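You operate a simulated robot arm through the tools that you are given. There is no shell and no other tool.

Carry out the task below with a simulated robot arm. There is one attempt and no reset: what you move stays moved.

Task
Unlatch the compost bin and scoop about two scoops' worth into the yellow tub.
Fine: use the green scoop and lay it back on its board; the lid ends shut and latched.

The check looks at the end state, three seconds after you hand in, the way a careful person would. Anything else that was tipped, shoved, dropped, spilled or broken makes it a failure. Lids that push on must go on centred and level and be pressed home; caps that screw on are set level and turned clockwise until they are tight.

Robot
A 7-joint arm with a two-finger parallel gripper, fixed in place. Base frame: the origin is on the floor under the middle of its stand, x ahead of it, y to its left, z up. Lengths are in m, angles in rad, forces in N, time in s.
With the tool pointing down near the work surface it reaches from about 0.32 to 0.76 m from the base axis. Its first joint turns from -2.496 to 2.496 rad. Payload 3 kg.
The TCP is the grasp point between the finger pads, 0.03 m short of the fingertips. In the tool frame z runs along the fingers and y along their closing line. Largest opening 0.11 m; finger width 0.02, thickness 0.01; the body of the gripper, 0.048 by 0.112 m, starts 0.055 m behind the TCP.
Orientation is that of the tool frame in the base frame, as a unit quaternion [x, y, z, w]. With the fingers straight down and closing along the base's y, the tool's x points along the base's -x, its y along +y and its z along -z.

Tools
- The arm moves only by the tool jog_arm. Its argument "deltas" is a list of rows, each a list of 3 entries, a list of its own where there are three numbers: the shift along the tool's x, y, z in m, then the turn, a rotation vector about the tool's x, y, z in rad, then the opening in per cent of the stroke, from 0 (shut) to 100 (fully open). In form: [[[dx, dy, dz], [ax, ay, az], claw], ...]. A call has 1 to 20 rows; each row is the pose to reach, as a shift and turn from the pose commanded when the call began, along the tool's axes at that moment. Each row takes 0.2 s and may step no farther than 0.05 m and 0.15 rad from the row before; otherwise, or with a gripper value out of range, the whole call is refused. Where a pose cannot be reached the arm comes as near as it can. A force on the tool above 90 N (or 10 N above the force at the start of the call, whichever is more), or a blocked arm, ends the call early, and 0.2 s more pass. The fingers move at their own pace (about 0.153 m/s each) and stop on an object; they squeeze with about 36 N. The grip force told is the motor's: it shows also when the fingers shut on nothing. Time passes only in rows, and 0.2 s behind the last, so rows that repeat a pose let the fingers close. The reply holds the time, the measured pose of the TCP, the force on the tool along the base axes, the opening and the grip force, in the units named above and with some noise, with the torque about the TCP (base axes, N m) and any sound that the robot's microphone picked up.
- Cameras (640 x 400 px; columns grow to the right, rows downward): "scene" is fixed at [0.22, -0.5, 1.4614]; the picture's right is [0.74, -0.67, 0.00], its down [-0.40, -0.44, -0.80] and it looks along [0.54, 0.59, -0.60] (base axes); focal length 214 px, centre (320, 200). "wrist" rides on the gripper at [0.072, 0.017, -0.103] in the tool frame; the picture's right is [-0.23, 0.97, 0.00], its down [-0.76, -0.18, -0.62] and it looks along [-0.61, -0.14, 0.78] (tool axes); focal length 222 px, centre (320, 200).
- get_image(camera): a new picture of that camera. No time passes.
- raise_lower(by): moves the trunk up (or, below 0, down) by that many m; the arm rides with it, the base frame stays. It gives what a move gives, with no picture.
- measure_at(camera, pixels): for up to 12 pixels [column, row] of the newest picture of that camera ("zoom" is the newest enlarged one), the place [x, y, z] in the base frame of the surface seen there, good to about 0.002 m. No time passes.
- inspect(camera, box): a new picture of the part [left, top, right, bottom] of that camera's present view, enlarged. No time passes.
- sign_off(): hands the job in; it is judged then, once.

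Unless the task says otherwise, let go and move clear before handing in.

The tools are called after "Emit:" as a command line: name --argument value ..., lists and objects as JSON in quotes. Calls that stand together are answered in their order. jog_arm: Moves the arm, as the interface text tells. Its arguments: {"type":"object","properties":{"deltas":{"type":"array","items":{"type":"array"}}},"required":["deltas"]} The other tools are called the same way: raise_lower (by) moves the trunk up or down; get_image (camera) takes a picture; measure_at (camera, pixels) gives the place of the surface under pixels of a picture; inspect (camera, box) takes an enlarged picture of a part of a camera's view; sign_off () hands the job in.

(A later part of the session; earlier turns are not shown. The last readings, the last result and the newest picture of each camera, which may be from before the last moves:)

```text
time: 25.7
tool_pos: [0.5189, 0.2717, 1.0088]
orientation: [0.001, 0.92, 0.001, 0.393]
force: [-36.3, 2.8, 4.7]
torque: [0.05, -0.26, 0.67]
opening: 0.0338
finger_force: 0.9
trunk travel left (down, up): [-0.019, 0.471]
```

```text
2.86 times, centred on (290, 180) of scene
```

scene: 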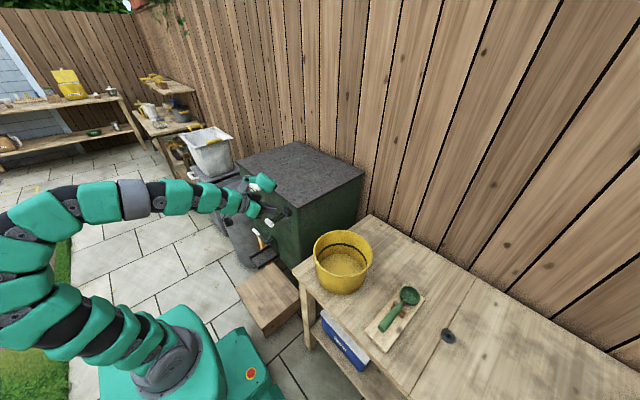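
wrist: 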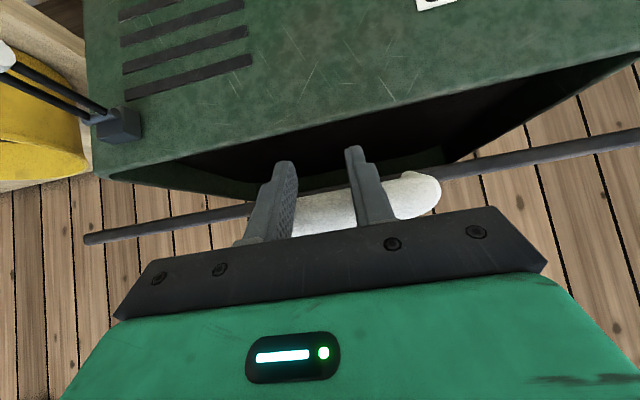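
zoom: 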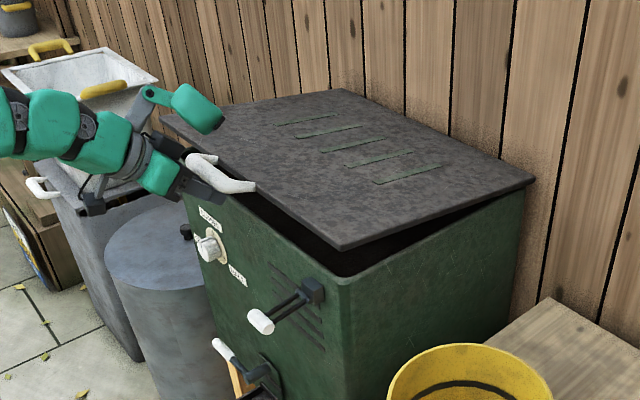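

The lid opens on a rear hinge, and the wrist view shows a dark gap under it. The −36 N in x means I'm pressing forward a little too much, so I'll continue on a corrected arc to about 0.5 rad.

Emit:
jog_arm --deltas '[[[-0.0238, 0, -0.0187], [0, 0, 0], 30], [[-0.0432, 0, -0.0289], [0, 0, 0], 30], [[-0.0626, 0, -0.0391], [0, 0, 0], 30], [[-0.0829, 0, -0.0473], [0, 0, 0], 30], [[-0.1032, 0, -0.0555], [0, 0, 0], 30], [[-0.1242, 0, -0.0615], [0, 0, 0], 30], [[-0.1451, 0, -0.0676], [0, 0, 0], 30]]'

Emit:
get_image --camera "wrist"

Emit:
inspect --camera "scene" --box '[200, 80, 380, 250]'

```text
time: 27.3
tool_pos: [0.5749, 0.2724, 1.1574]
orientation: [0.002, 0.92, 0.0, 0.392]
force: [-0.4, 0.7, 0.1]
torque: [-0.02, 0.03, 0.03]
opening: 0.0329
finger_force: 0.0
trunk travel left (down, up): [-0.019, 0.471]
```

```text
taken
```

wrist: 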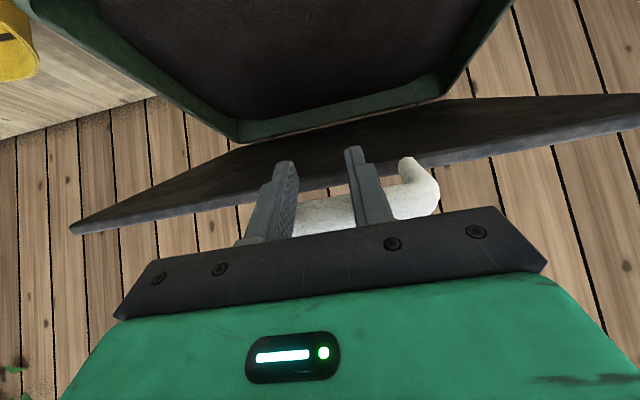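

```text
2.35 times, centred on (290, 165) of scene
```

zoom: 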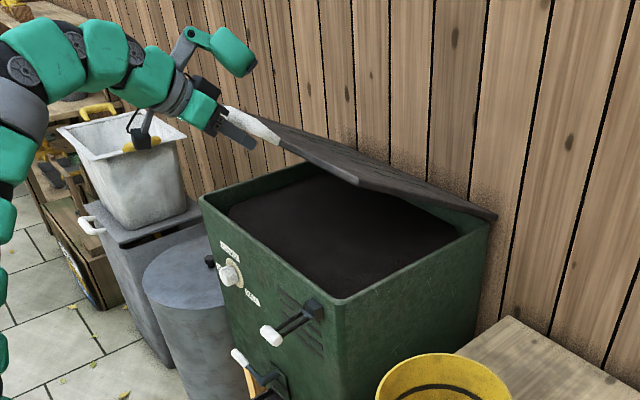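

The lid is about 0.5 rad open, and the dark compost fills the bin almost to the rim. The force on the tool reads zero, so the hinge seems to hold the lid by friction. I'll keep opening it so the arm has room to scoop.

Emit:
jog_arm --deltas '[[[-0.0215, 0, -0.0046], [0, 0, 0], 30], [[-0.0431, 0, -0.008], [0, 0, 0], 30], [[-0.0648, 0, -0.0103], [0, 0, 0], 30], [[-0.0866, 0, -0.0116], [0, 0, 0], 30], [[-0.1086, 0, -0.0118], [0, 0, 0], 30], [[-0.1304, 0, -0.0109], [0, 0, 0], 30], [[-0.152, 0, -0.0085], [0, 0, 0], 30], [[-0.1739, 0, -0.0058], [0, 0, 0], 30]]'

Emit:
get_image --camera "wrist"

Emit:
inspect --camera "scene" --box '[200, 50, 380, 250]'

```text
time: 29.1
tool_pos: [0.6143, 0.2541, 1.2011]
orientation: [0.002, 0.92, 0.0, 0.392]
force: [0.1, -0.9, 0.4]
torque: [0.0, -0.01, 0.02]
opening: 0.033
finger_force: 0.0
out of reach, approached as far as the arm can: row 3, 4, 5, 6, 7, 8
trunk travel left (down, up): [-0.019, 0.471]
```

```text
taken
```

wrist: 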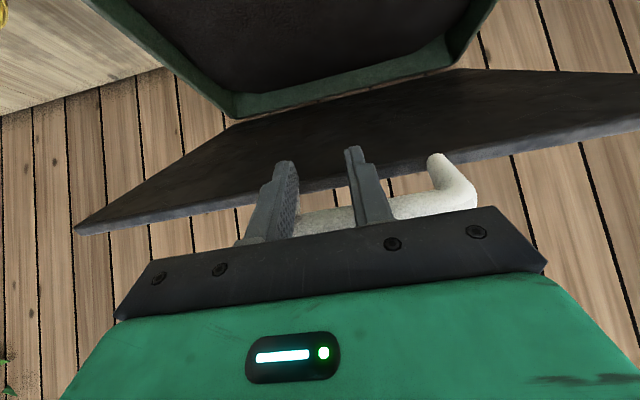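

```text
2.00 times, centred on (290, 150) of scene
```

zoom: 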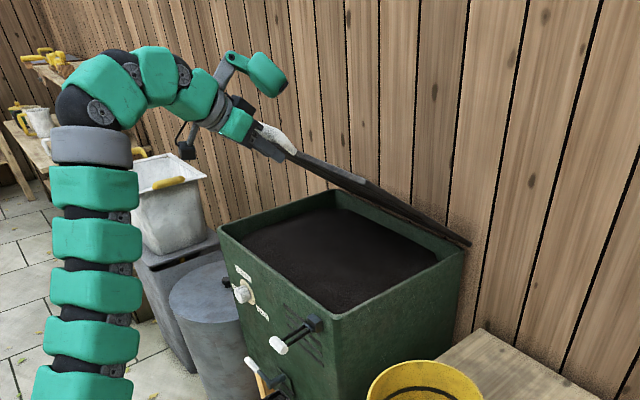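

The arm reached its limit with the trunk this low, and the lid stands open at about 0.6 rad on its own (force 0). I'll slip the fingers out, drop in front of the bin, raise the trunk 0.25 m and hook the handle again.

Emit:
jog_arm --deltas '[[[0, 0, -0.048], [0, 0, 0], 30], [[0.0306, 0.005, -0.0607], [0, 0, 0], 30], [[0.0698, 0.01, -0.0439], [0, 0, 0], 30], [[0.1058, 0.01, -0.0163], [0, 0, 0], 30], [[0.1382, 0.01, 0.0149], [0, 0, 0], 30], [[0.1671, 0.01, 0.0426], [0, 0, 0], 30]]'

Emit:
inspect --camera "scene" --box '[200, 50, 380, 250]'

```text
time: 30.5
tool_pos: [0.5319, 0.2591, 1.0516]
orientation: [0.002, 0.92, 0.0, 0.393]
force: [0.2, -0.8, 0.5]
torque: [-0.04, -0.03, 0.01]
opening: 0.0329
finger_force: 0.0
out of reach, approached as far as the arm can: row 1
trunk travel left (down, up): [-0.019, 0.471]
```

```text
2.00 times, centred on (290, 150) of scene
```

zoom: 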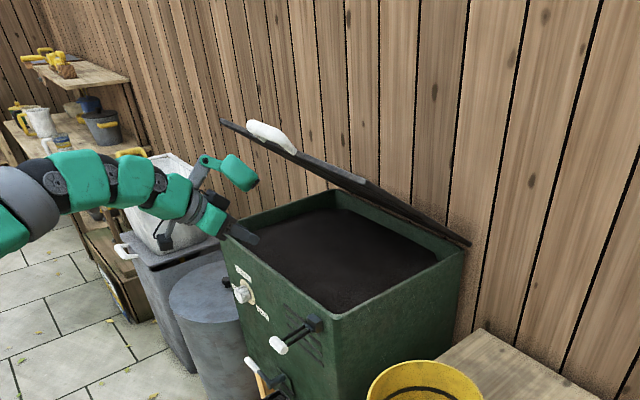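

The lid stays open by itself. I'll measure its handle, its edges and the compost surface, then raise the trunk.

Emit:
measure_at --camera "zoom" --pixels '[[255, 127], [272, 133], [290, 145], [222, 122], [362, 187], [468, 243], [320, 250], [400, 270], [340, 220], [280, 235], [330, 315], [430, 265]]'

Emit:
raise_lower --by 0.22

Emit:
get_image --camera "wrist"

Emit:
inspect --camera "scene" --box '[200, 50, 380, 250]'

```text
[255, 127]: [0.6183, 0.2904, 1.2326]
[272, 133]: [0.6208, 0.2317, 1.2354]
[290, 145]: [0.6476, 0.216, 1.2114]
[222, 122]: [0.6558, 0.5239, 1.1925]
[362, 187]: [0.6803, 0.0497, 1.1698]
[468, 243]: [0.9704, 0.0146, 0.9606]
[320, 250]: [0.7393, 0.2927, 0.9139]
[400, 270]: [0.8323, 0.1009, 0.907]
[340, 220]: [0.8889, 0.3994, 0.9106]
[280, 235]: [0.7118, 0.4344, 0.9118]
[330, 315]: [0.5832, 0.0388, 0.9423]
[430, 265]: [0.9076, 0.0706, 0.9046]
```

```text
time: 32.8
tool_pos: [0.533, 0.2603, 1.2739]
orientation: [0.002, 0.92, 0.0, 0.393]
force: [-0.2, -0.2, 0.6]
torque: [0.0, 0.03, 0.0]
opening: 0.0329
finger_force: 0.1
trunk travel left (down, up): [-0.239, 0.251]
```

```text
taken
```

wrist: 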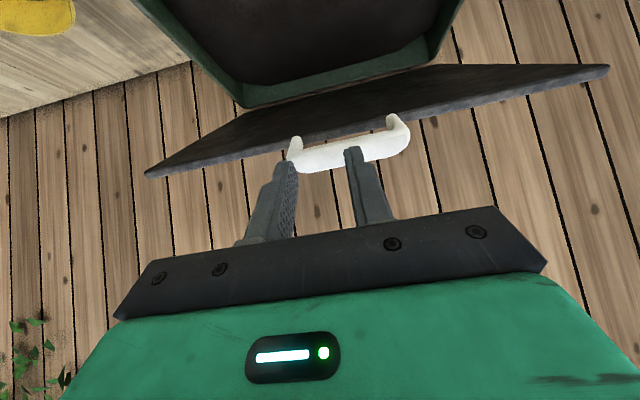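

```text
2.00 times, centred on (290, 150) of scene
```

zoom: 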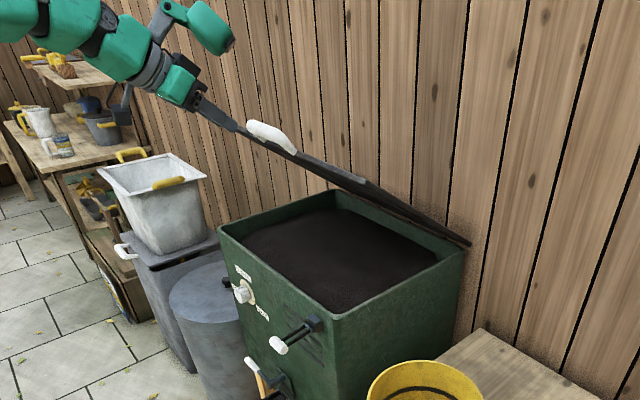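

The compost surface is at z≈0.91, and the handle tube is now near (0.630, 0.275, 1.225). I'll slide the fingers under it again from the front.

Emit:
jog_arm --deltas '[[[0.0246, 0.006, 0.0278], [0, 0, 0], 30], [[0.0485, 0.012, 0.0563], [0, 0, 0], 30], [[0.0228, 0.012, 0.0773], [0, 0, 0], 30], [[-0.005, 0.012, 0.1005], [0, 0, 0], 30]]'

Emit:
get_image --camera "wrist"

Emit:
inspect --camera "scene" --box '[200, 50, 380, 250]'

```text
time: 33.8
tool_pos: [0.612, 0.2709, 1.2071]
orientation: [0.002, 0.919, 0.0, 0.393]
force: [-0.7, -0.8, 0.6]
torque: [-0.03, -0.05, -0.04]
opening: 0.033
finger_force: 0.1
trunk travel left (down, up): [-0.239, 0.251]
```

```text
taken
```

wrist: 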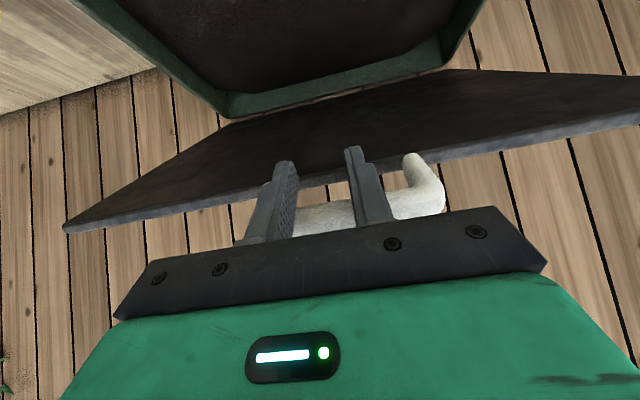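

```text
2.00 times, centred on (290, 150) of scene
```

zoom: 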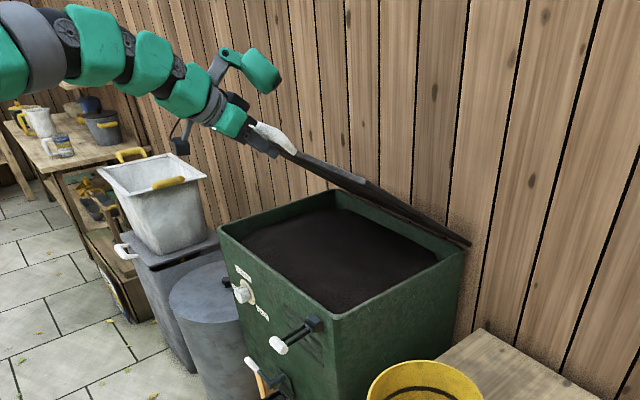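

The fingers are under the tube again with no force. I'll continue the arc to about 1.0 rad.

Emit:
jog_arm --deltas '[[[-0.0269, 0, -0.003], [0, 0, 0], 30], [[-0.0488, 0, -0.0032], [0, 0, 0], 30], [[-0.0706, 0, -0.0024], [0, 0, 0], 30], [[-0.0925, 0, -0.0003], [0, 0, 0], 30], [[-0.1141, 0, 0.0027], [0, 0, 0], 30], [[-0.1356, 0, 0.0069], [0, 0, 0], 30], [[-0.1567, 0, 0.0122], [0, 0, 0], 30]]'

Emit:
get_image --camera "wrist"

Emit:
inspect --camera "scene" --box '[200, 50, 380, 250]'

```text
time: 35.4
tool_pos: [0.7269, 0.2727, 1.3098]
orientation: [0.003, 0.919, 0.001, 0.393]
force: [0.3, -0.7, 0.1]
torque: [0.04, 0.01, 0.02]
opening: 0.0331
finger_force: 0.1
trunk travel left (down, up): [-0.239, 0.251]
```

```text
taken
```

wrist: 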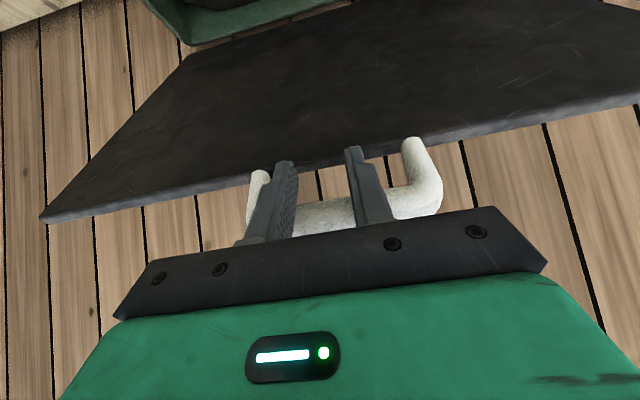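

```text
2.00 times, centred on (290, 150) of scene
```

zoom: 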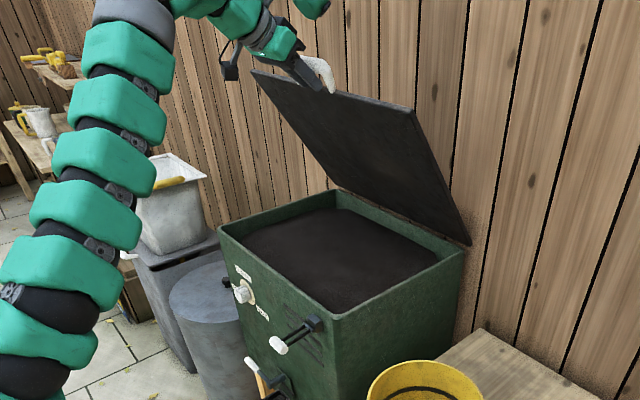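

The lid is at about 1.0 rad, still with no load on the fingers. I'll push on to about 1.2 rad for more room.

Emit:
jog_arm --deltas '[[[-0.0211, 0, 0.0063], [0, 0, 0], 30], [[-0.0417, 0, 0.0137], [0, 0, 0], 30], [[-0.0619, 0, 0.022], [0, 0, 0], 30], [[-0.0817, 0, 0.0313], [0, 0, 0], 30]]'

Emit:
get_image --camera "wrist"

Emit:
inspect --camera "scene" --box '[200, 30, 380, 250]'

```text
time: 36.4
tool_pos: [0.74, 0.26, 1.3119]
orientation: [0.001, 0.92, 0.001, 0.392]
force: [-0.3, 0.2, 0.0]
torque: [0.01, 0.02, 0.01]
opening: 0.0328
finger_force: 0.1
out of reach, approached as far as the arm can: row 1, 2, 3, 4
trunk travel left (down, up): [-0.239, 0.251]
```

```text
taken
```

wrist: 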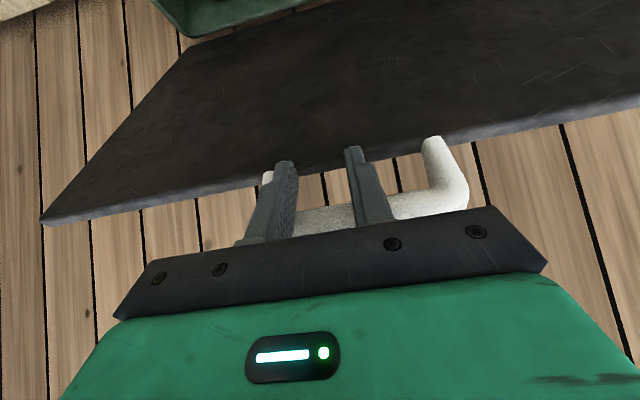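

```text
1.82 times, centred on (290, 140) of scene
```

zoom: 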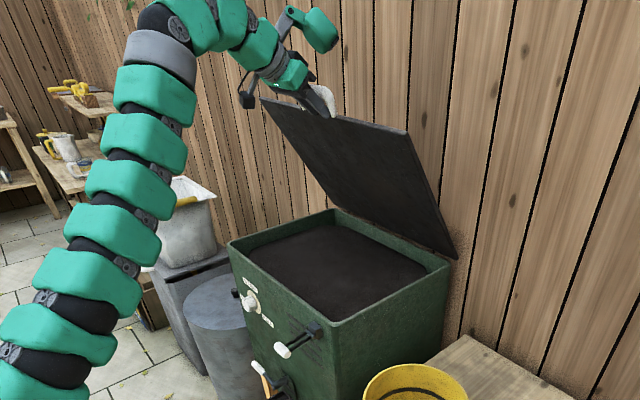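

The arm's reach ends here with the lid at about 1.05 rad, which leaves enough room over the compost. I'll back the fingers out, level the tool, and swing over towards the scoop.

Emit:
jog_arm --deltas '[[[0.0026, 0, -0.046], [0, 0, 0], 30], [[0.0052, 0, -0.092], [0, 0, 0], 30], [[0.0257, -0.02, -0.1278], [0, 0.1, 0], 30], [[0.0465, -0.05, -0.1495], [0, 0.2, 0], 30], [[0.0638, -0.09, -0.1675], [0, 0.3, 0], 40], [[0.0742, -0.135, -0.1783], [0, 0.4, 0], 50], [[0.0811, -0.183, -0.1855], [0, 0.5, 0], 60], [[0.0811, -0.23, -0.1855], [0, 0.6, 0], 60], [[0.0811, -0.278, -0.1855], [0, 0.7, 0], 60], [[0.0811, -0.325, -0.1855], [0, 0.805, 0], 60], [[0.0811, -0.37, -0.1855], [0, 0.805, 0], 60], [[0.0811, -0.415, -0.1855], [0, 0.805, 0], 60], [[0.0811, -0.46, -0.1855], [0, 0.805, 0], 60], [[0.0811, -0.505, -0.1855], [0, 0.805, 0], 60]]'

Emit:
get_image --camera "scene"

Emit:
get_image --camera "wrist"

```text
time: 39.4
tool_pos: [0.5011, -0.1306, 1.2399]
orientation: [0.002, 1.0, 0.001, 0.0]
force: [-0.5, 0.0, 0.2]
torque: [-0.08, 0.03, -0.04]
opening: 0.0662
finger_force: 0.0
out of reach, approached as far as the arm can: row 6, 7, 8, 9, 10, 11, 12, 13, 14
trunk travel left (down, up): [-0.239, 0.251]
```

```text
taken
```

scene: 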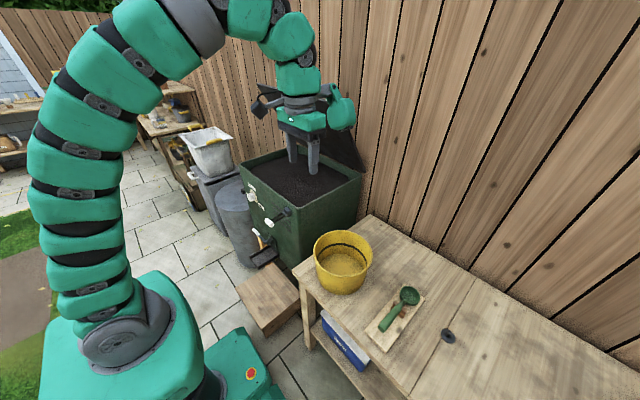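

```text
taken
```

wrist: 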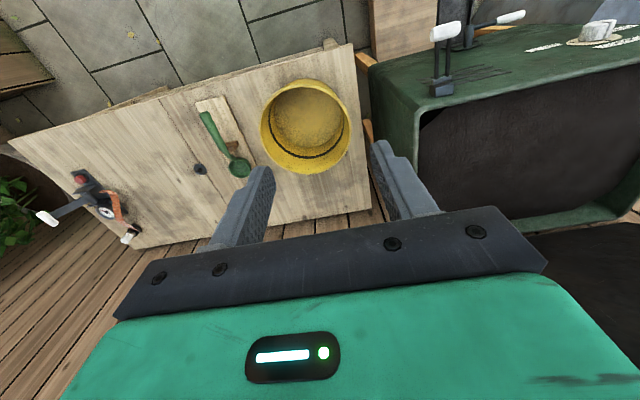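

The arm is now level above the work area at (0.50, −0.13, 1.24), and the lid is still standing open. I'll lower the trunk and move over to look at the scoop up close.

Emit:
raise_lower --by -0.2

Emit:
jog_arm --deltas '[[[0.005, -0.045, 0], [0, 0, 0], 60], [[0.01, -0.09, 0], [0, 0, 0], 60], [[0.015, -0.135, 0], [0, 0, 0], 60], [[0.02, -0.18, 0], [0, 0, 0], 60], [[0.025, -0.225, 0], [0, 0, 0], 60], [[0.03, -0.27, 0], [0, 0, 0], 60]]'

Emit:
get_image --camera "wrist"

Emit:
get_image --camera "scene"

```text
time: 41.6
tool_pos: [0.499, -0.1321, 1.0417]
orientation: [0.001, 1.0, 0.001, 0.001]
force: [0.3, -0.1, 0.0]
torque: [0.02, 0.0, 0.01]
opening: 0.0659
finger_force: 0.0
trunk travel left (down, up): [-0.039, 0.451]
```

```text
time: 43.0
tool_pos: [0.4544, -0.3609, 0.9998]
orientation: [0.001, 1.0, 0.001, 0.0]
force: [-0.4, 0.3, 0.0]
torque: [0.0, 0.01, 0.01]
opening: 0.0661
finger_force: 0.0
out of reach, approached as far as the arm can: row 1, 2, 3, 4, 5, 6
trunk travel left (down, up): [-0.039, 0.451]
```

```text
taken
```

wrist: 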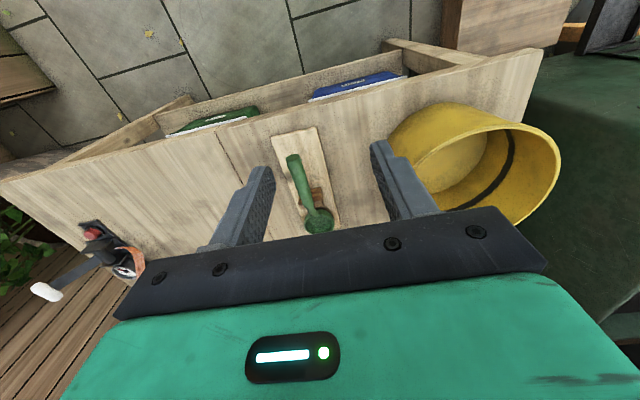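

```text
taken
```

scene: 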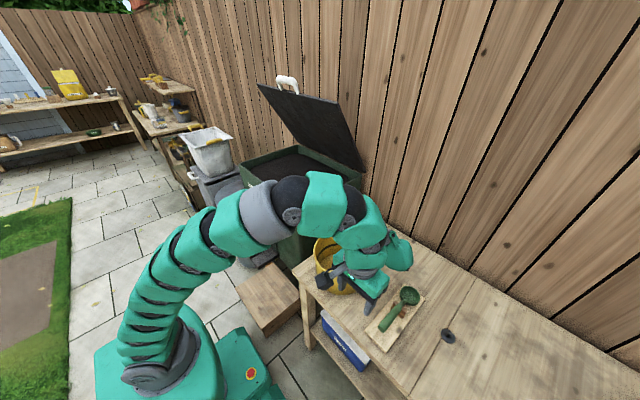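

The scoop is visible in the wrist view at (305,190). I'll enlarge it there and measure the handle, cradle, board and tub rim.

Emit:
inspect --camera "wrist" --box '[260, 120, 360, 240]'

```text
3.33 times, centred on (310, 180) of wrist
```

zoom: 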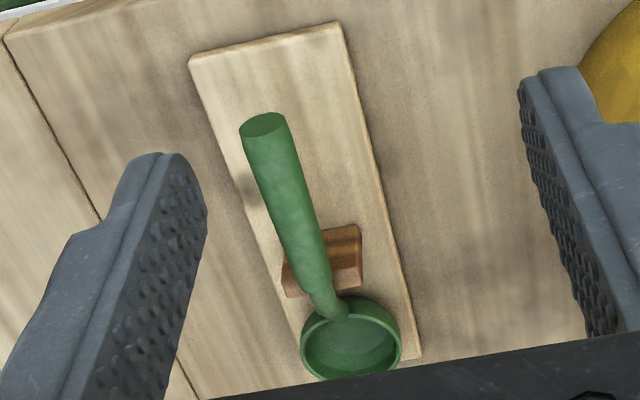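

Emit:
measure_at --camera "zoom" --pixels '[[262, 124], [275, 150], [285, 185], [300, 225], [312, 265], [325, 300], [350, 345], [308, 350], [398, 345], [348, 245], [195, 65], [335, 30]]'

Emit:
measure_at --camera "wrist" --pixels '[[395, 145], [455, 104], [558, 170], [515, 224], [470, 170], [332, 222], [300, 212], [320, 228], [287, 160], [299, 159], [340, 200], [420, 180]]'

Emit:
inspect --camera "scene" --box '[360, 275, 430, 345]'

```text
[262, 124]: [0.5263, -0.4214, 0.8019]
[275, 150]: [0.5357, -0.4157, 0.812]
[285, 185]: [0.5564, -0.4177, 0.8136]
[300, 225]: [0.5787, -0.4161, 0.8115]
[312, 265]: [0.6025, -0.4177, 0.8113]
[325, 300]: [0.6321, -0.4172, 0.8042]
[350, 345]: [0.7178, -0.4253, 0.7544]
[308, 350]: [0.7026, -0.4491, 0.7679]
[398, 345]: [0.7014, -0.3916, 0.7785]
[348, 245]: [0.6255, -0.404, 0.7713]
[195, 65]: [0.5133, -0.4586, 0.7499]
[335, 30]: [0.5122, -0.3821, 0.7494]
```

```text
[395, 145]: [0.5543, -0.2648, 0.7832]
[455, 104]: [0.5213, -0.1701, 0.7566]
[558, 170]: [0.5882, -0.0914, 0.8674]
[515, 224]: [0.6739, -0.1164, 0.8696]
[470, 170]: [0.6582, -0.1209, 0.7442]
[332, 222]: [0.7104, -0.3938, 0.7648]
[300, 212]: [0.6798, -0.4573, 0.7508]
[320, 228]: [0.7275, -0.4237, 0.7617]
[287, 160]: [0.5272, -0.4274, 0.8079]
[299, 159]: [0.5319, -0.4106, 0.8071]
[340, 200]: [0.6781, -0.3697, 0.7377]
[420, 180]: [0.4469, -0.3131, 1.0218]
```

```text
5.71 times, centred on (395, 310) of scene
```

zoom: 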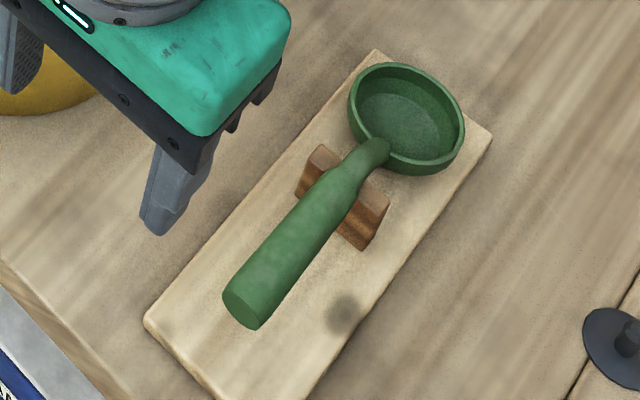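

The scoop's handle is horizontal from x 0.526 to 0.625, with its axis at y≈−0.418, z≈0.800. The bowl is level around (0.70, −0.42), with its rim at z≈0.775. I'll come down over the handle with open fingers.

Emit:
jog_arm --deltas '[[[-0.04, -0.019, 0.016], [0, 0, 0], 60], [[-0.08, -0.038, 0.033], [0, 0, 0], 60], [[-0.1206, -0.0571, 0.0498], [0, 0, 0], 60], [[-0.1206, -0.0571, 0.0948], [0, 0, 0], 60], [[-0.1206, -0.0571, 0.1298], [0, 0, 0], 60]]'

Emit:
get_image --camera "wrist"

Emit:
inspect --camera "scene" --box '[340, 210, 460, 350]'

```text
time: 44.2
tool_pos: [0.5763, -0.4156, 0.8731]
orientation: [0.002, 1.0, 0.0, 0.001]
force: [-0.6, 0.4, -0.1]
torque: [0.01, -0.02, 0.01]
opening: 0.0661
finger_force: 0.0
out of reach, approached as far as the arm can: row 1, 2, 3, 4, 5
trunk travel left (down, up): [-0.039, 0.451]
```

```text
taken
```

wrist: 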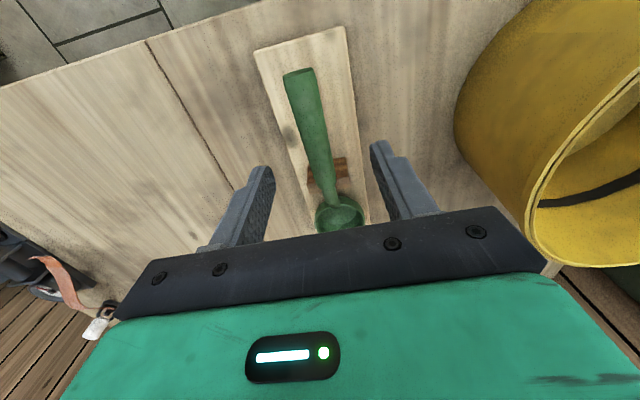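

```text
2.86 times, centred on (400, 280) of scene
```

zoom: 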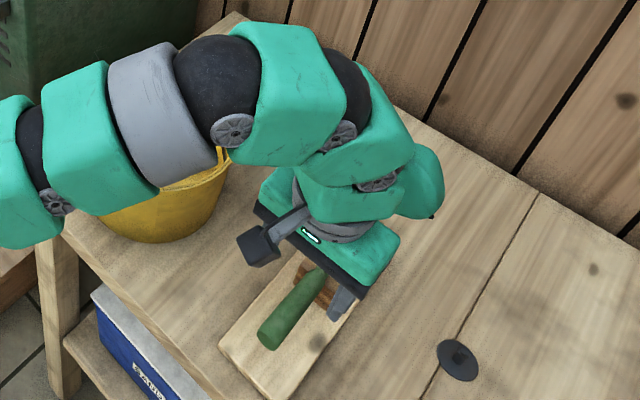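

The fingers straddle the handle at z 0.873, but the arm reports being right at its reach limit here. I'll raise the trunk 0.1 m to get a better arm posture and come straight back down.

Emit:
raise_lower --by 0.12

Emit:
jog_arm --deltas '[[[0, -0.001, 0.03], [0, 0, 0], 60], [[0, -0.002, 0.06], [0, 0, 0], 60], [[0, -0.002, 0.09], [0, 0, 0], 60], [[0, -0.002, 0.12], [0, 0, 0], 60]]'

```text
time: 45.7
tool_pos: [0.5777, -0.4157, 0.9924]
orientation: [0.002, 1.0, 0.001, 0.001]
force: [0.1, 0.4, 0.2]
torque: [0.03, 0.0, -0.01]
opening: 0.0658
finger_force: 0.1
trunk travel left (down, up): [-0.159, 0.331]
```

```text
time: 46.7
tool_pos: [0.5749, -0.4148, 0.8724]
orientation: [0.002, 1.0, 0.002, 0.0]
force: [-0.1, 0.3, 0.2]
torque: [0.0, -0.03, 0.0]
opening: 0.0661
finger_force: 0.0
trunk travel left (down, up): [-0.159, 0.331]
```

That works: no reach warning with the trunk at this height. I'll descend around the handle so its centre sits about 12 mm below the TCP, then close.

Emit:
jog_arm --deltas '[[[0, -0.002, 0.03], [0, 0, 0], 60], [[0, -0.003, 0.05], [0, 0, 0], 60], [[0, -0.003, 0.0605], [0, 0, 0], 60]]'

Emit:
get_image --camera "wrist"

Emit:
inspect --camera "scene" --box '[350, 240, 450, 350]'

```text
time: 47.5
tool_pos: [0.5763, -0.4194, 0.8133]
orientation: [0.002, 1.0, 0.001, 0.0]
force: [0.4, 0.0, 0.3]
torque: [0.0, -0.01, 0.0]
opening: 0.0659
finger_force: 0.0
trunk travel left (down, up): [-0.159, 0.331]
```

```text
taken
```

wrist: 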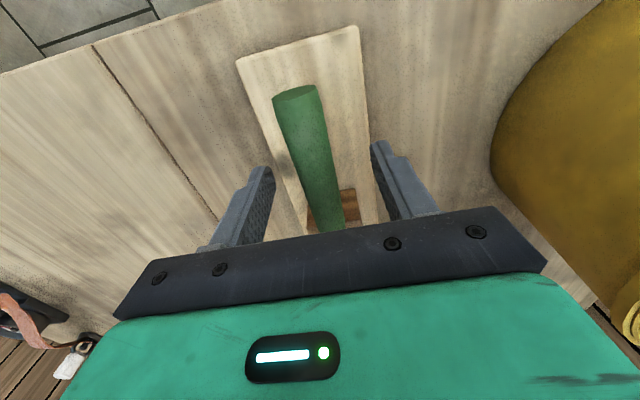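

```text
3.64 times, centred on (400, 295) of scene
```

zoom: 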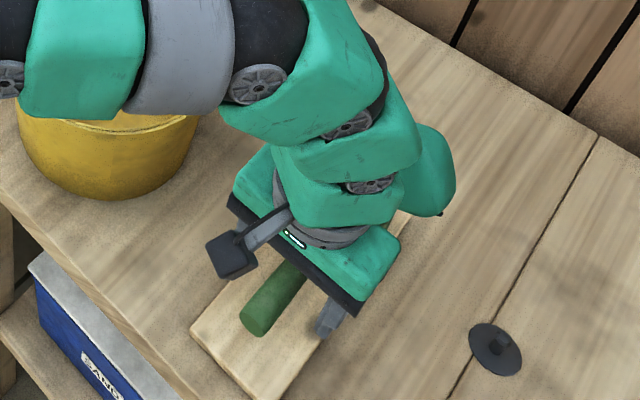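

The handle is centred between the fingers. Closing now.

Emit:
jog_arm --deltas '[[[0, 0, 0], [0, 0, 0], 10], [[0, 0, 0], [0, 0, 0], 10], [[0, 0, 0], [0, 0, 0], 10]]'

Emit:
get_image --camera "wrist"

```text
time: 48.3
tool_pos: [0.5769, -0.4191, 0.8133]
orientation: [0.002, 1.0, 0.001, 0.0]
force: [0.0, 1.0, 0.5]
torque: [-0.01, 0.07, -0.03]
opening: 0.0269
finger_force: 36.5
trunk travel left (down, up): [-0.159, 0.331]
```

```text
taken
```

wrist: 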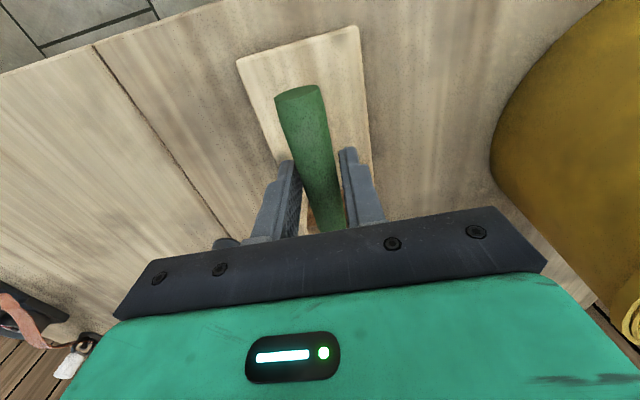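

The scoop is held: opening 0.027 m, 36 N. I'll lift it straight up and check it hangs firmly.

Emit:
jog_arm --deltas '[[[0, 0, -0.02], [0, 0, 0], 10], [[0, 0, -0.06], [0, 0, 0], 10], [[0, 0, -0.1], [0, 0, 0], 10], [[0, 0, -0.14], [0, 0, 0], 10]]'

Emit:
get_image --camera "scene"

Emit:
inspect --camera "scene" --box '[320, 200, 460, 340]'

Emit:
get_image --camera "wrist"

```text
time: 49.3
tool_pos: [0.5786, -0.4192, 0.952]
orientation: [0.001, 1.0, 0.001, 0.0]
force: [0.3, -0.4, 0.0]
torque: [0.02, 0.0, -0.01]
opening: 0.0109
finger_force: 0.2
trunk travel left (down, up): [-0.159, 0.331]
```

```text
taken
```

scene: 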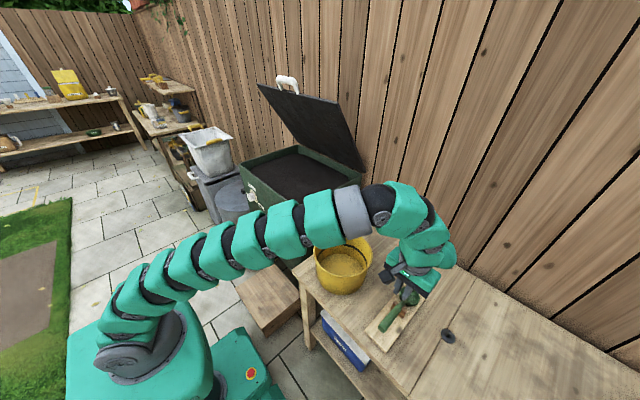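

```text
2.86 times, centred on (390, 270) of scene
```

zoom: 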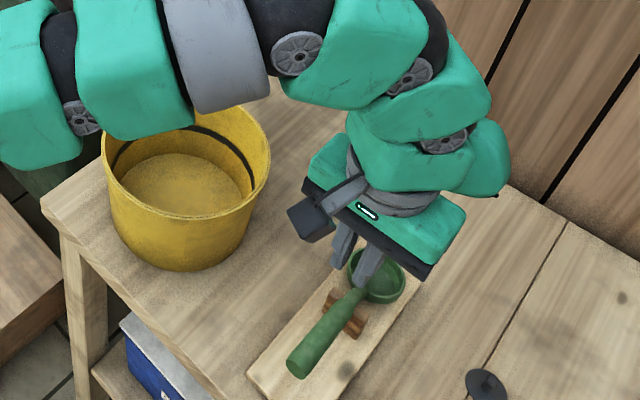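

```text
taken
```

wrist: 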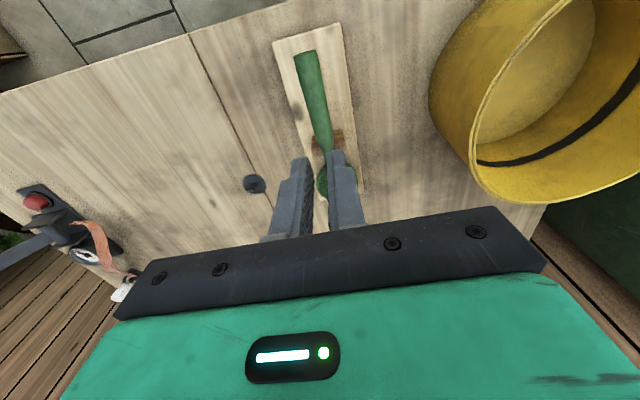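

The fingers slid off: the opening shut to 0.011 m and the scoop is still on its cradle in its original place. I was gripping too near the fingertips. I'll open, go 13 mm deeper so the TCP sits on the handle axis, and grip again.

Emit:
jog_arm --deltas '[[[0, 0, 0], [0, 0, 0], 60], [[0, 0, 0.03], [0, 0, 0], 60], [[0, 0, 0.07], [0, 0, 0], 60], [[0, 0, 0.11], [0, 0, 0], 60], [[0, 0, 0.14], [0, 0, 0], 60], [[0, 0, 0.152], [0, 0, 0], 60]]'

Emit:
inspect --camera "wrist" --box '[220, 60, 420, 240]'

```text
time: 50.7
tool_pos: [0.5759, -0.4173, 0.7995]
orientation: [0.002, 1.0, 0.001, 0.0]
force: [-0.1, 0.0, 0.2]
torque: [-0.01, 0.01, 0.0]
opening: 0.0661
finger_force: 0.1
trunk travel left (down, up): [-0.159, 0.331]
```

```text
2.22 times, centred on (320, 150) of wrist
```

zoom: 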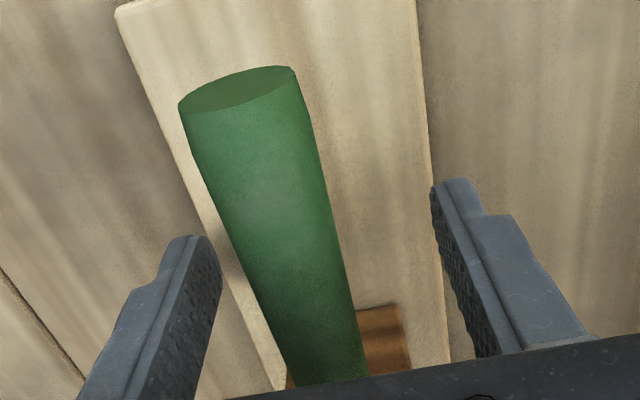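

The TCP is now level with the handle axis at z 0.7995. I'll close and wait for the grip to settle, then lift slowly a few millimetres at a time.

Emit:
jog_arm --deltas '[[[0, 0, 0.003], [0, 0, 0], 60], [[0, 0, 0.003], [0, 0, 0], 5], [[0, 0, 0.003], [0, 0, 0], 5], [[0, 0, 0.003], [0, 0, 0], 5], [[0, 0, -0.001], [0, 0, 0], 5], [[0, 0, -0.006], [0, 0, 0], 5], [[0, 0, -0.012], [0, 0, 0], 5]]'

Emit:
inspect --camera "scene" --box '[350, 240, 450, 350]'

Emit:
get_image --camera "wrist"

```text
time: 52.3
tool_pos: [0.5754, -0.4209, 0.8134]
orientation: [0.001, 1.0, 0.001, 0.001]
force: [0.4, 0.4, -0.5]
torque: [-0.02, 0.07, 0.0]
opening: 0.0268
finger_force: 36.7
trunk travel left (down, up): [-0.159, 0.331]
```

```text
3.64 times, centred on (400, 295) of scene
```

zoom: 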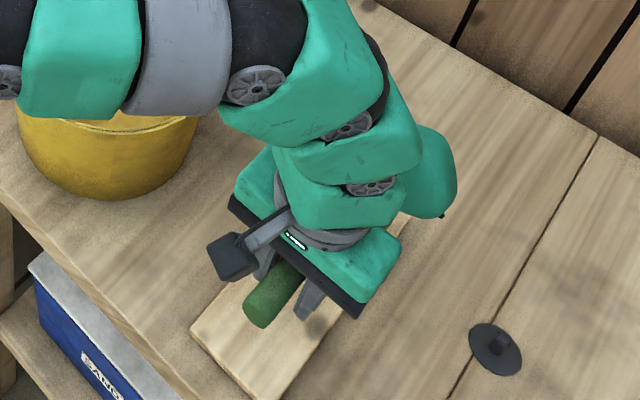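

```text
taken
```

wrist: 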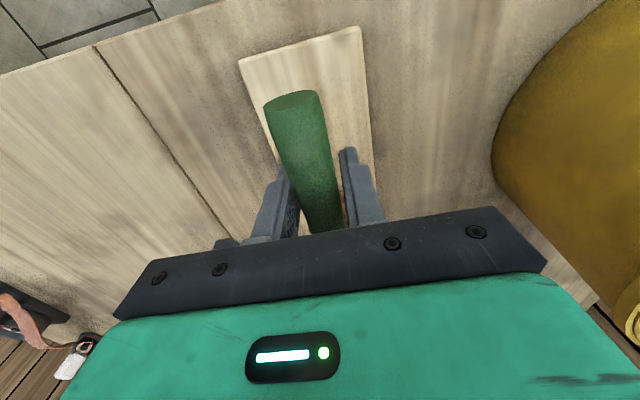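

The opening holds at 0.0268 m and grip at 36.7 N after a small lift. I'll measure whether the handle has risen too before lifting further.

Emit:
measure_at --camera "wrist" --pixels '[[292, 98], [297, 115], [302, 140], [310, 170], [317, 205]]'

Emit:
jog_arm --deltas '[[[0, 0, -0.01], [0, 0, 0], 5], [[0, 0, -0.02], [0, 0, 0], 5], [[0, 0, -0.035], [0, 0, 0], 5], [[0, 0, -0.05], [0, 0, 0], 5]]'

Emit:
get_image --camera "wrist"

Emit:
inspect --camera "scene" --box '[350, 230, 450, 340]'

```text
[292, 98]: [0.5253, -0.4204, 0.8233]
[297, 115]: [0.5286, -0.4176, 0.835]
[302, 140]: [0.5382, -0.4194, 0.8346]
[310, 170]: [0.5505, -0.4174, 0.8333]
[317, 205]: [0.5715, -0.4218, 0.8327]
```

```text
time: 53.3
tool_pos: [0.5753, -0.4217, 0.8637]
orientation: [0.002, 1.0, 0.002, 0.001]
force: [0.0, -0.1, 0.1]
torque: [0.01, 0.05, 0.01]
opening: 0.0264
finger_force: 35.9
trunk travel left (down, up): [-0.159, 0.331]
```

```text
taken
```

wrist: 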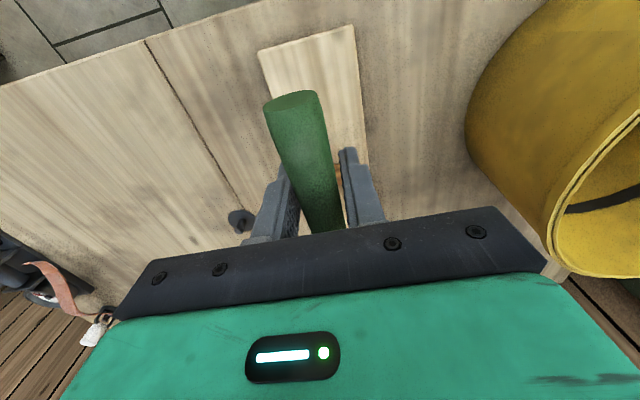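

```text
3.64 times, centred on (400, 285) of scene
```

zoom: 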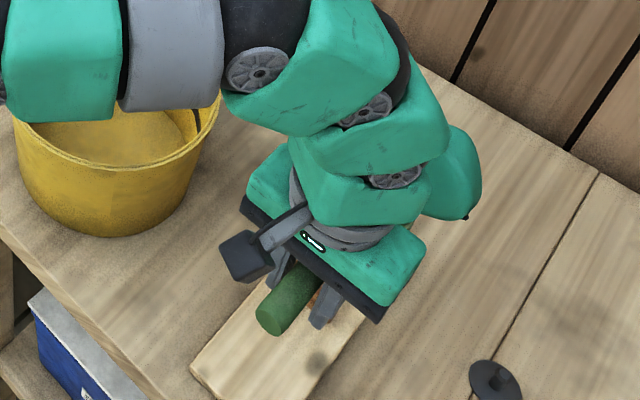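

The scoop came up with the gripper: its handle top measures 0.833 when the TCP is at 0.813, and it sits nearly level. I'll raise the trunk for carry height, then carry it over the tub to the bin.

Emit:
raise_lower --by 0.2

Emit:
jog_arm --deltas '[[[0.005, 0.04, 0], [0, 0, 0], 5], [[0.01, 0.08, 0], [0, 0, 0], 5], [[0.015, 0.12, 0], [0, 0, 0], 5], [[0.02, 0.16, 0], [0, 0, 0], 5], [[0.02, 0.2, 0], [0, 0, 0], 5], [[0.02, 0.24, 0], [0, 0, 0], 5], [[0.02, 0.28, 0], [0, 0, 0], 5], [[0.02, 0.32, 0], [0, 0, 0], 5]]'

Emit:
get_image --camera "scene"

Emit:
inspect --camera "scene" --box '[280, 100, 440, 300]'

```text
time: 55.5
tool_pos: [0.5763, -0.422, 1.0627]
orientation: [0.002, 1.0, 0.001, 0.001]
force: [-0.2, 0.2, -0.9]
torque: [0.0, 0.06, 0.03]
opening: 0.0268
finger_force: 35.5
trunk travel left (down, up): [-0.359, 0.131]
```

```text
time: 57.3
tool_pos: [0.5547, -0.1002, 1.0628]
orientation: [0.002, 1.0, 0.001, 0.002]
force: [-0.8, -0.7, -0.8]
torque: [0.05, 0.08, -0.02]
opening: 0.0269
finger_force: 35.6
trunk travel left (down, up): [-0.359, 0.131]
```

```text
taken
```

scene: 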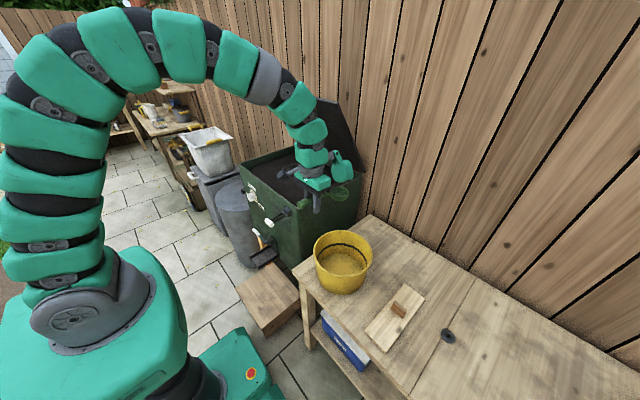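

```text
2.00 times, centred on (360, 200) of scene
```

zoom: 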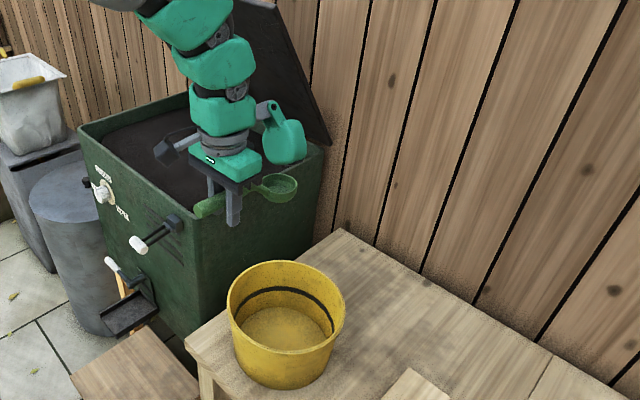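

The scoop hangs level with its bowl ahead of the gripper. I'll measure where the bowl sits relative to the TCP, and the tub rim, for use later.

Emit:
measure_at --camera "zoom" --pixels '[[280, 185], [296, 183], [263, 188], [280, 176], [281, 197], [200, 210], [255, 187], [230, 298], [342, 305], [286, 263], [272, 350], [285, 330]]'

Emit:
inspect --camera "scene" --box '[300, 160, 370, 220]'

```text
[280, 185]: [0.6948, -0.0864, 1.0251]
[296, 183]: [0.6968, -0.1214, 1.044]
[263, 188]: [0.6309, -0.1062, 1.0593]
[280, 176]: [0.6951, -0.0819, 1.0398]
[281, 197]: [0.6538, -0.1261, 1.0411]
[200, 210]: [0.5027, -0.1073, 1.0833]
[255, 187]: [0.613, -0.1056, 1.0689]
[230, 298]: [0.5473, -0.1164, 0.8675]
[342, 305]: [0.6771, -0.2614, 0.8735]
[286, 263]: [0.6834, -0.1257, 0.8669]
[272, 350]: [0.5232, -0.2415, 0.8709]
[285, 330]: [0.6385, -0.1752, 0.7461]
```

```text
6.67 times, centred on (335, 190) of scene
```

zoom: 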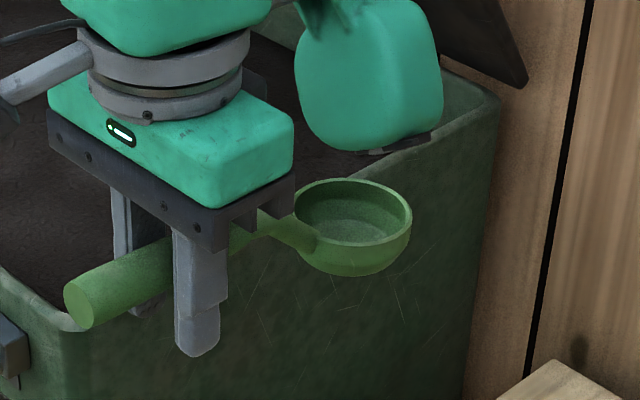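

The bowl's rim centre is about 0.125 m ahead of the TCP and 0.022 m below it. The tub's centre is about (0.609, −0.188), radius 0.098, rim z 0.87. I'll check the housing's lowest point, then move over the compost.

Emit:
measure_at --camera "zoom" --pixels '[[370, 150], [420, 137], [340, 140], [430, 60], [370, 60], [305, 60], [355, 215], [410, 222], [298, 215], [350, 270]]'

Emit:
jog_arm --deltas '[[[-0.01, 0.04, 0], [0, 0, 0], 5], [[-0.02, 0.08, 0], [0, 0, 0], 5], [[-0.03, 0.12, 0], [0, 0, 0], 5], [[-0.04, 0.16, 0], [0, 0, 0], 5], [[-0.05, 0.2, 0], [0, 0, 0], 5], [[-0.06, 0.24, 0], [0, 0, 0], 5], [[-0.07, 0.27, 0], [0, 0, 0], 5]]'

Emit:
inspect --camera "scene" --box '[220, 60, 380, 240]'

```text
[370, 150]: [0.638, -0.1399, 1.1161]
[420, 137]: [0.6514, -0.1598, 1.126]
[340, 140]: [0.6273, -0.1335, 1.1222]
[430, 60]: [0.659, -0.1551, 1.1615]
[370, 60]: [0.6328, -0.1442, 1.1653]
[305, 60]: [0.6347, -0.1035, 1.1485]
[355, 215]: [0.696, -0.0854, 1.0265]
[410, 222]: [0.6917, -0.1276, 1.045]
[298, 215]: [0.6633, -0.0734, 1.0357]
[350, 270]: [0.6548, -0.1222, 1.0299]
```

```text
time: 58.9
tool_pos: [0.6282, 0.1701, 1.0643]
orientation: [0.002, 1.0, 0.002, 0.0]
force: [-0.4, -0.6, -0.9]
torque: [0.04, 0.03, -0.01]
opening: 0.0268
finger_force: 35.9
trunk travel left (down, up): [-0.359, 0.131]
```

```text
2.22 times, centred on (300, 150) of scene
```

zoom: 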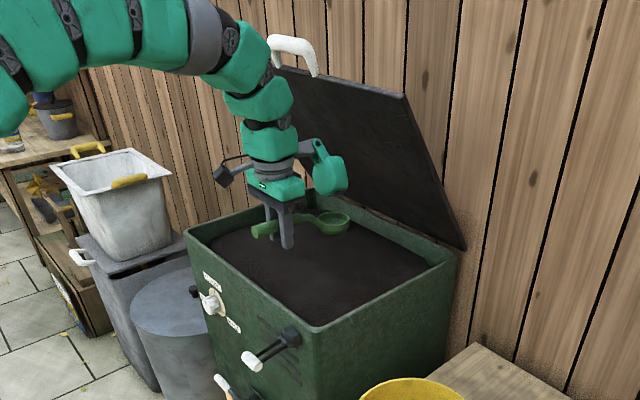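

The scoop is above the compost with about 5 cm of clearance, and the lid is well back. I'll pitch the bowl nose-down, then push forward and down until it is about 4 cm into the surface at z≈0.91.

Emit:
jog_arm --deltas '[[[-0.0038, 0, 0.0093], [0, 0.125, 0], 5], [[-0.0078, 0, 0.0213], [0, 0.25, 0], 5], [[-0.0098, 0, 0.0293], [0, 0.375, 0], 5], [[-0.0118, 0, 0.0343], [0, 0.5, 0], 5]]'

Emit:
inspect --camera "scene" --box '[260, 120, 350, 210]'

```text
time: 59.9
tool_pos: [0.5979, 0.1581, 1.0051]
orientation: [0.001, 0.968, 0.0, -0.25]
force: [-0.2, 0.3, -0.1]
torque: [-0.02, 0.07, 0.02]
opening: 0.0268
finger_force: 35.5
out of reach, approached as far as the arm can: row 4
trunk travel left (down, up): [-0.359, 0.131]
```

```text
4.44 times, centred on (305, 165) of scene
```

zoom: 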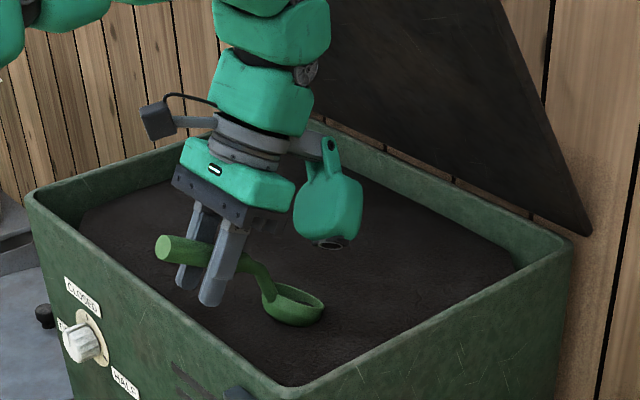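

The nose-down pitch of 0.5 rad was reached, but the arm pulled back to x 0.598 at its limit. I'll raise the trunk 0.12 m to gain forward reach, then redo the approach.

Emit:
raise_lower --by 0.12

Emit:
jog_arm --deltas '[[[-0.02, 0, 0.01], [0, 0, 0], 5], [[-0.04, 0, 0.02], [0, 0, 0], 5]]'

```text
time: 61.4
tool_pos: [0.5987, 0.1579, 1.1255]
orientation: [0.001, 0.969, 0.001, -0.246]
force: [-0.7, -0.6, -1.0]
torque: [-0.01, 0.08, -0.03]
opening: 0.0269
finger_force: 35.9
trunk travel left (down, up): [-0.479, 0.011]
```

```text
time: 62.0
tool_pos: [0.6244, 0.1584, 1.0906]
orientation: [0.001, 0.969, 0.002, -0.247]
force: [-0.3, 0.4, -0.2]
torque: [-0.03, 0.05, -0.04]
opening: 0.0268
finger_force: 35.7
trunk travel left (down, up): [-0.479, 0.011]
```

No reach warning now. I'll move forward and down so the lip enters the compost, watching the force.

Emit:
jog_arm --deltas '[[[-0.024, 0, 0.0218], [0, 0, 0], 5], [[-0.0471, 0, 0.0433], [0, 0, 0], 5], [[-0.0708, 0, 0.0554], [0, 0, 0], 5], [[-0.0936, 0, 0.0658], [0, 0, 0], 5]]'

Emit:
inspect --camera "scene" --box '[260, 120, 350, 210]'

```text
time: 63.0
tool_pos: [0.6578, 0.1597, 0.9872]
orientation: [0.0, 0.968, 0.001, -0.249]
force: [-0.9, 0.3, -1.4]
torque: [-0.04, 0.07, 0.03]
opening: 0.0268
finger_force: 35.9
out of reach, approached as far as the arm can: row 3, 4
trunk travel left (down, up): [-0.479, 0.011]
```

```text
4.44 times, centred on (305, 165) of scene
```

zoom: 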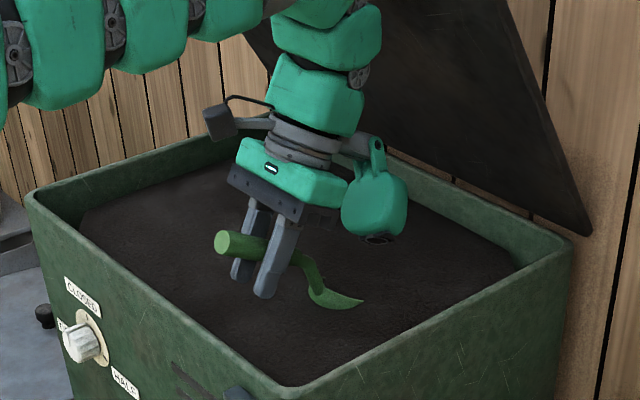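

The lip is submerged, with only the back rim showing in the zoom at (335,298), and the resistance is negligible. I'll push a little deeper, roll the bowl level while moving forward, and lift it straight up.

Emit:
jog_arm --deltas '[[[-0.0051, 0, 0.0191], [0, 0, 0], 5], [[-0.0102, 0, 0.0251], [0, -0.1, 0], 5], [[-0.0156, 0, 0.0293], [0, -0.2, 0], 5], [[-0.0212, 0, 0.032], [0, -0.3, 0], 5], [[-0.026, 0, 0.0282], [0, -0.4, 0], 5], [[-0.027, 0, 0.0197], [0, -0.5, 0], 5], [[-0.0135, 0, -0.0049], [0, -0.5, 0], 5], [[0.0034, 0, -0.0355], [0, -0.5, 0], 5]]'

Emit:
inspect --camera "scene" --box '[260, 100, 360, 200]'

```text
time: 64.8
tool_pos: [0.6697, 0.1599, 1.0217]
orientation: [0.002, 1.0, 0.0, 0.001]
force: [0.7, 0.0, -1.0]
torque: [0.01, 0.12, 0.0]
opening: 0.0265
finger_force: 35.8
trunk travel left (down, up): [-0.479, 0.011]
```

```text
4.00 times, centred on (310, 150) of scene
```

zoom: 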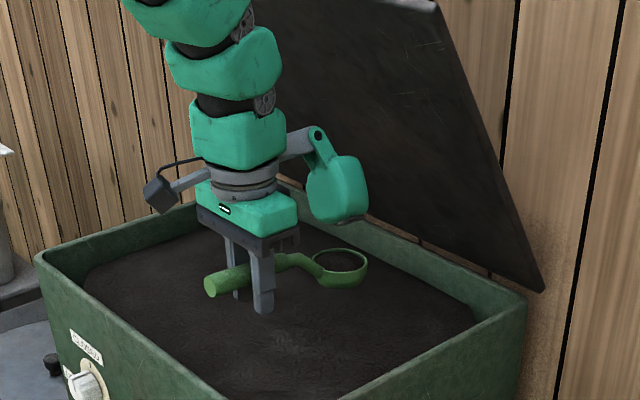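

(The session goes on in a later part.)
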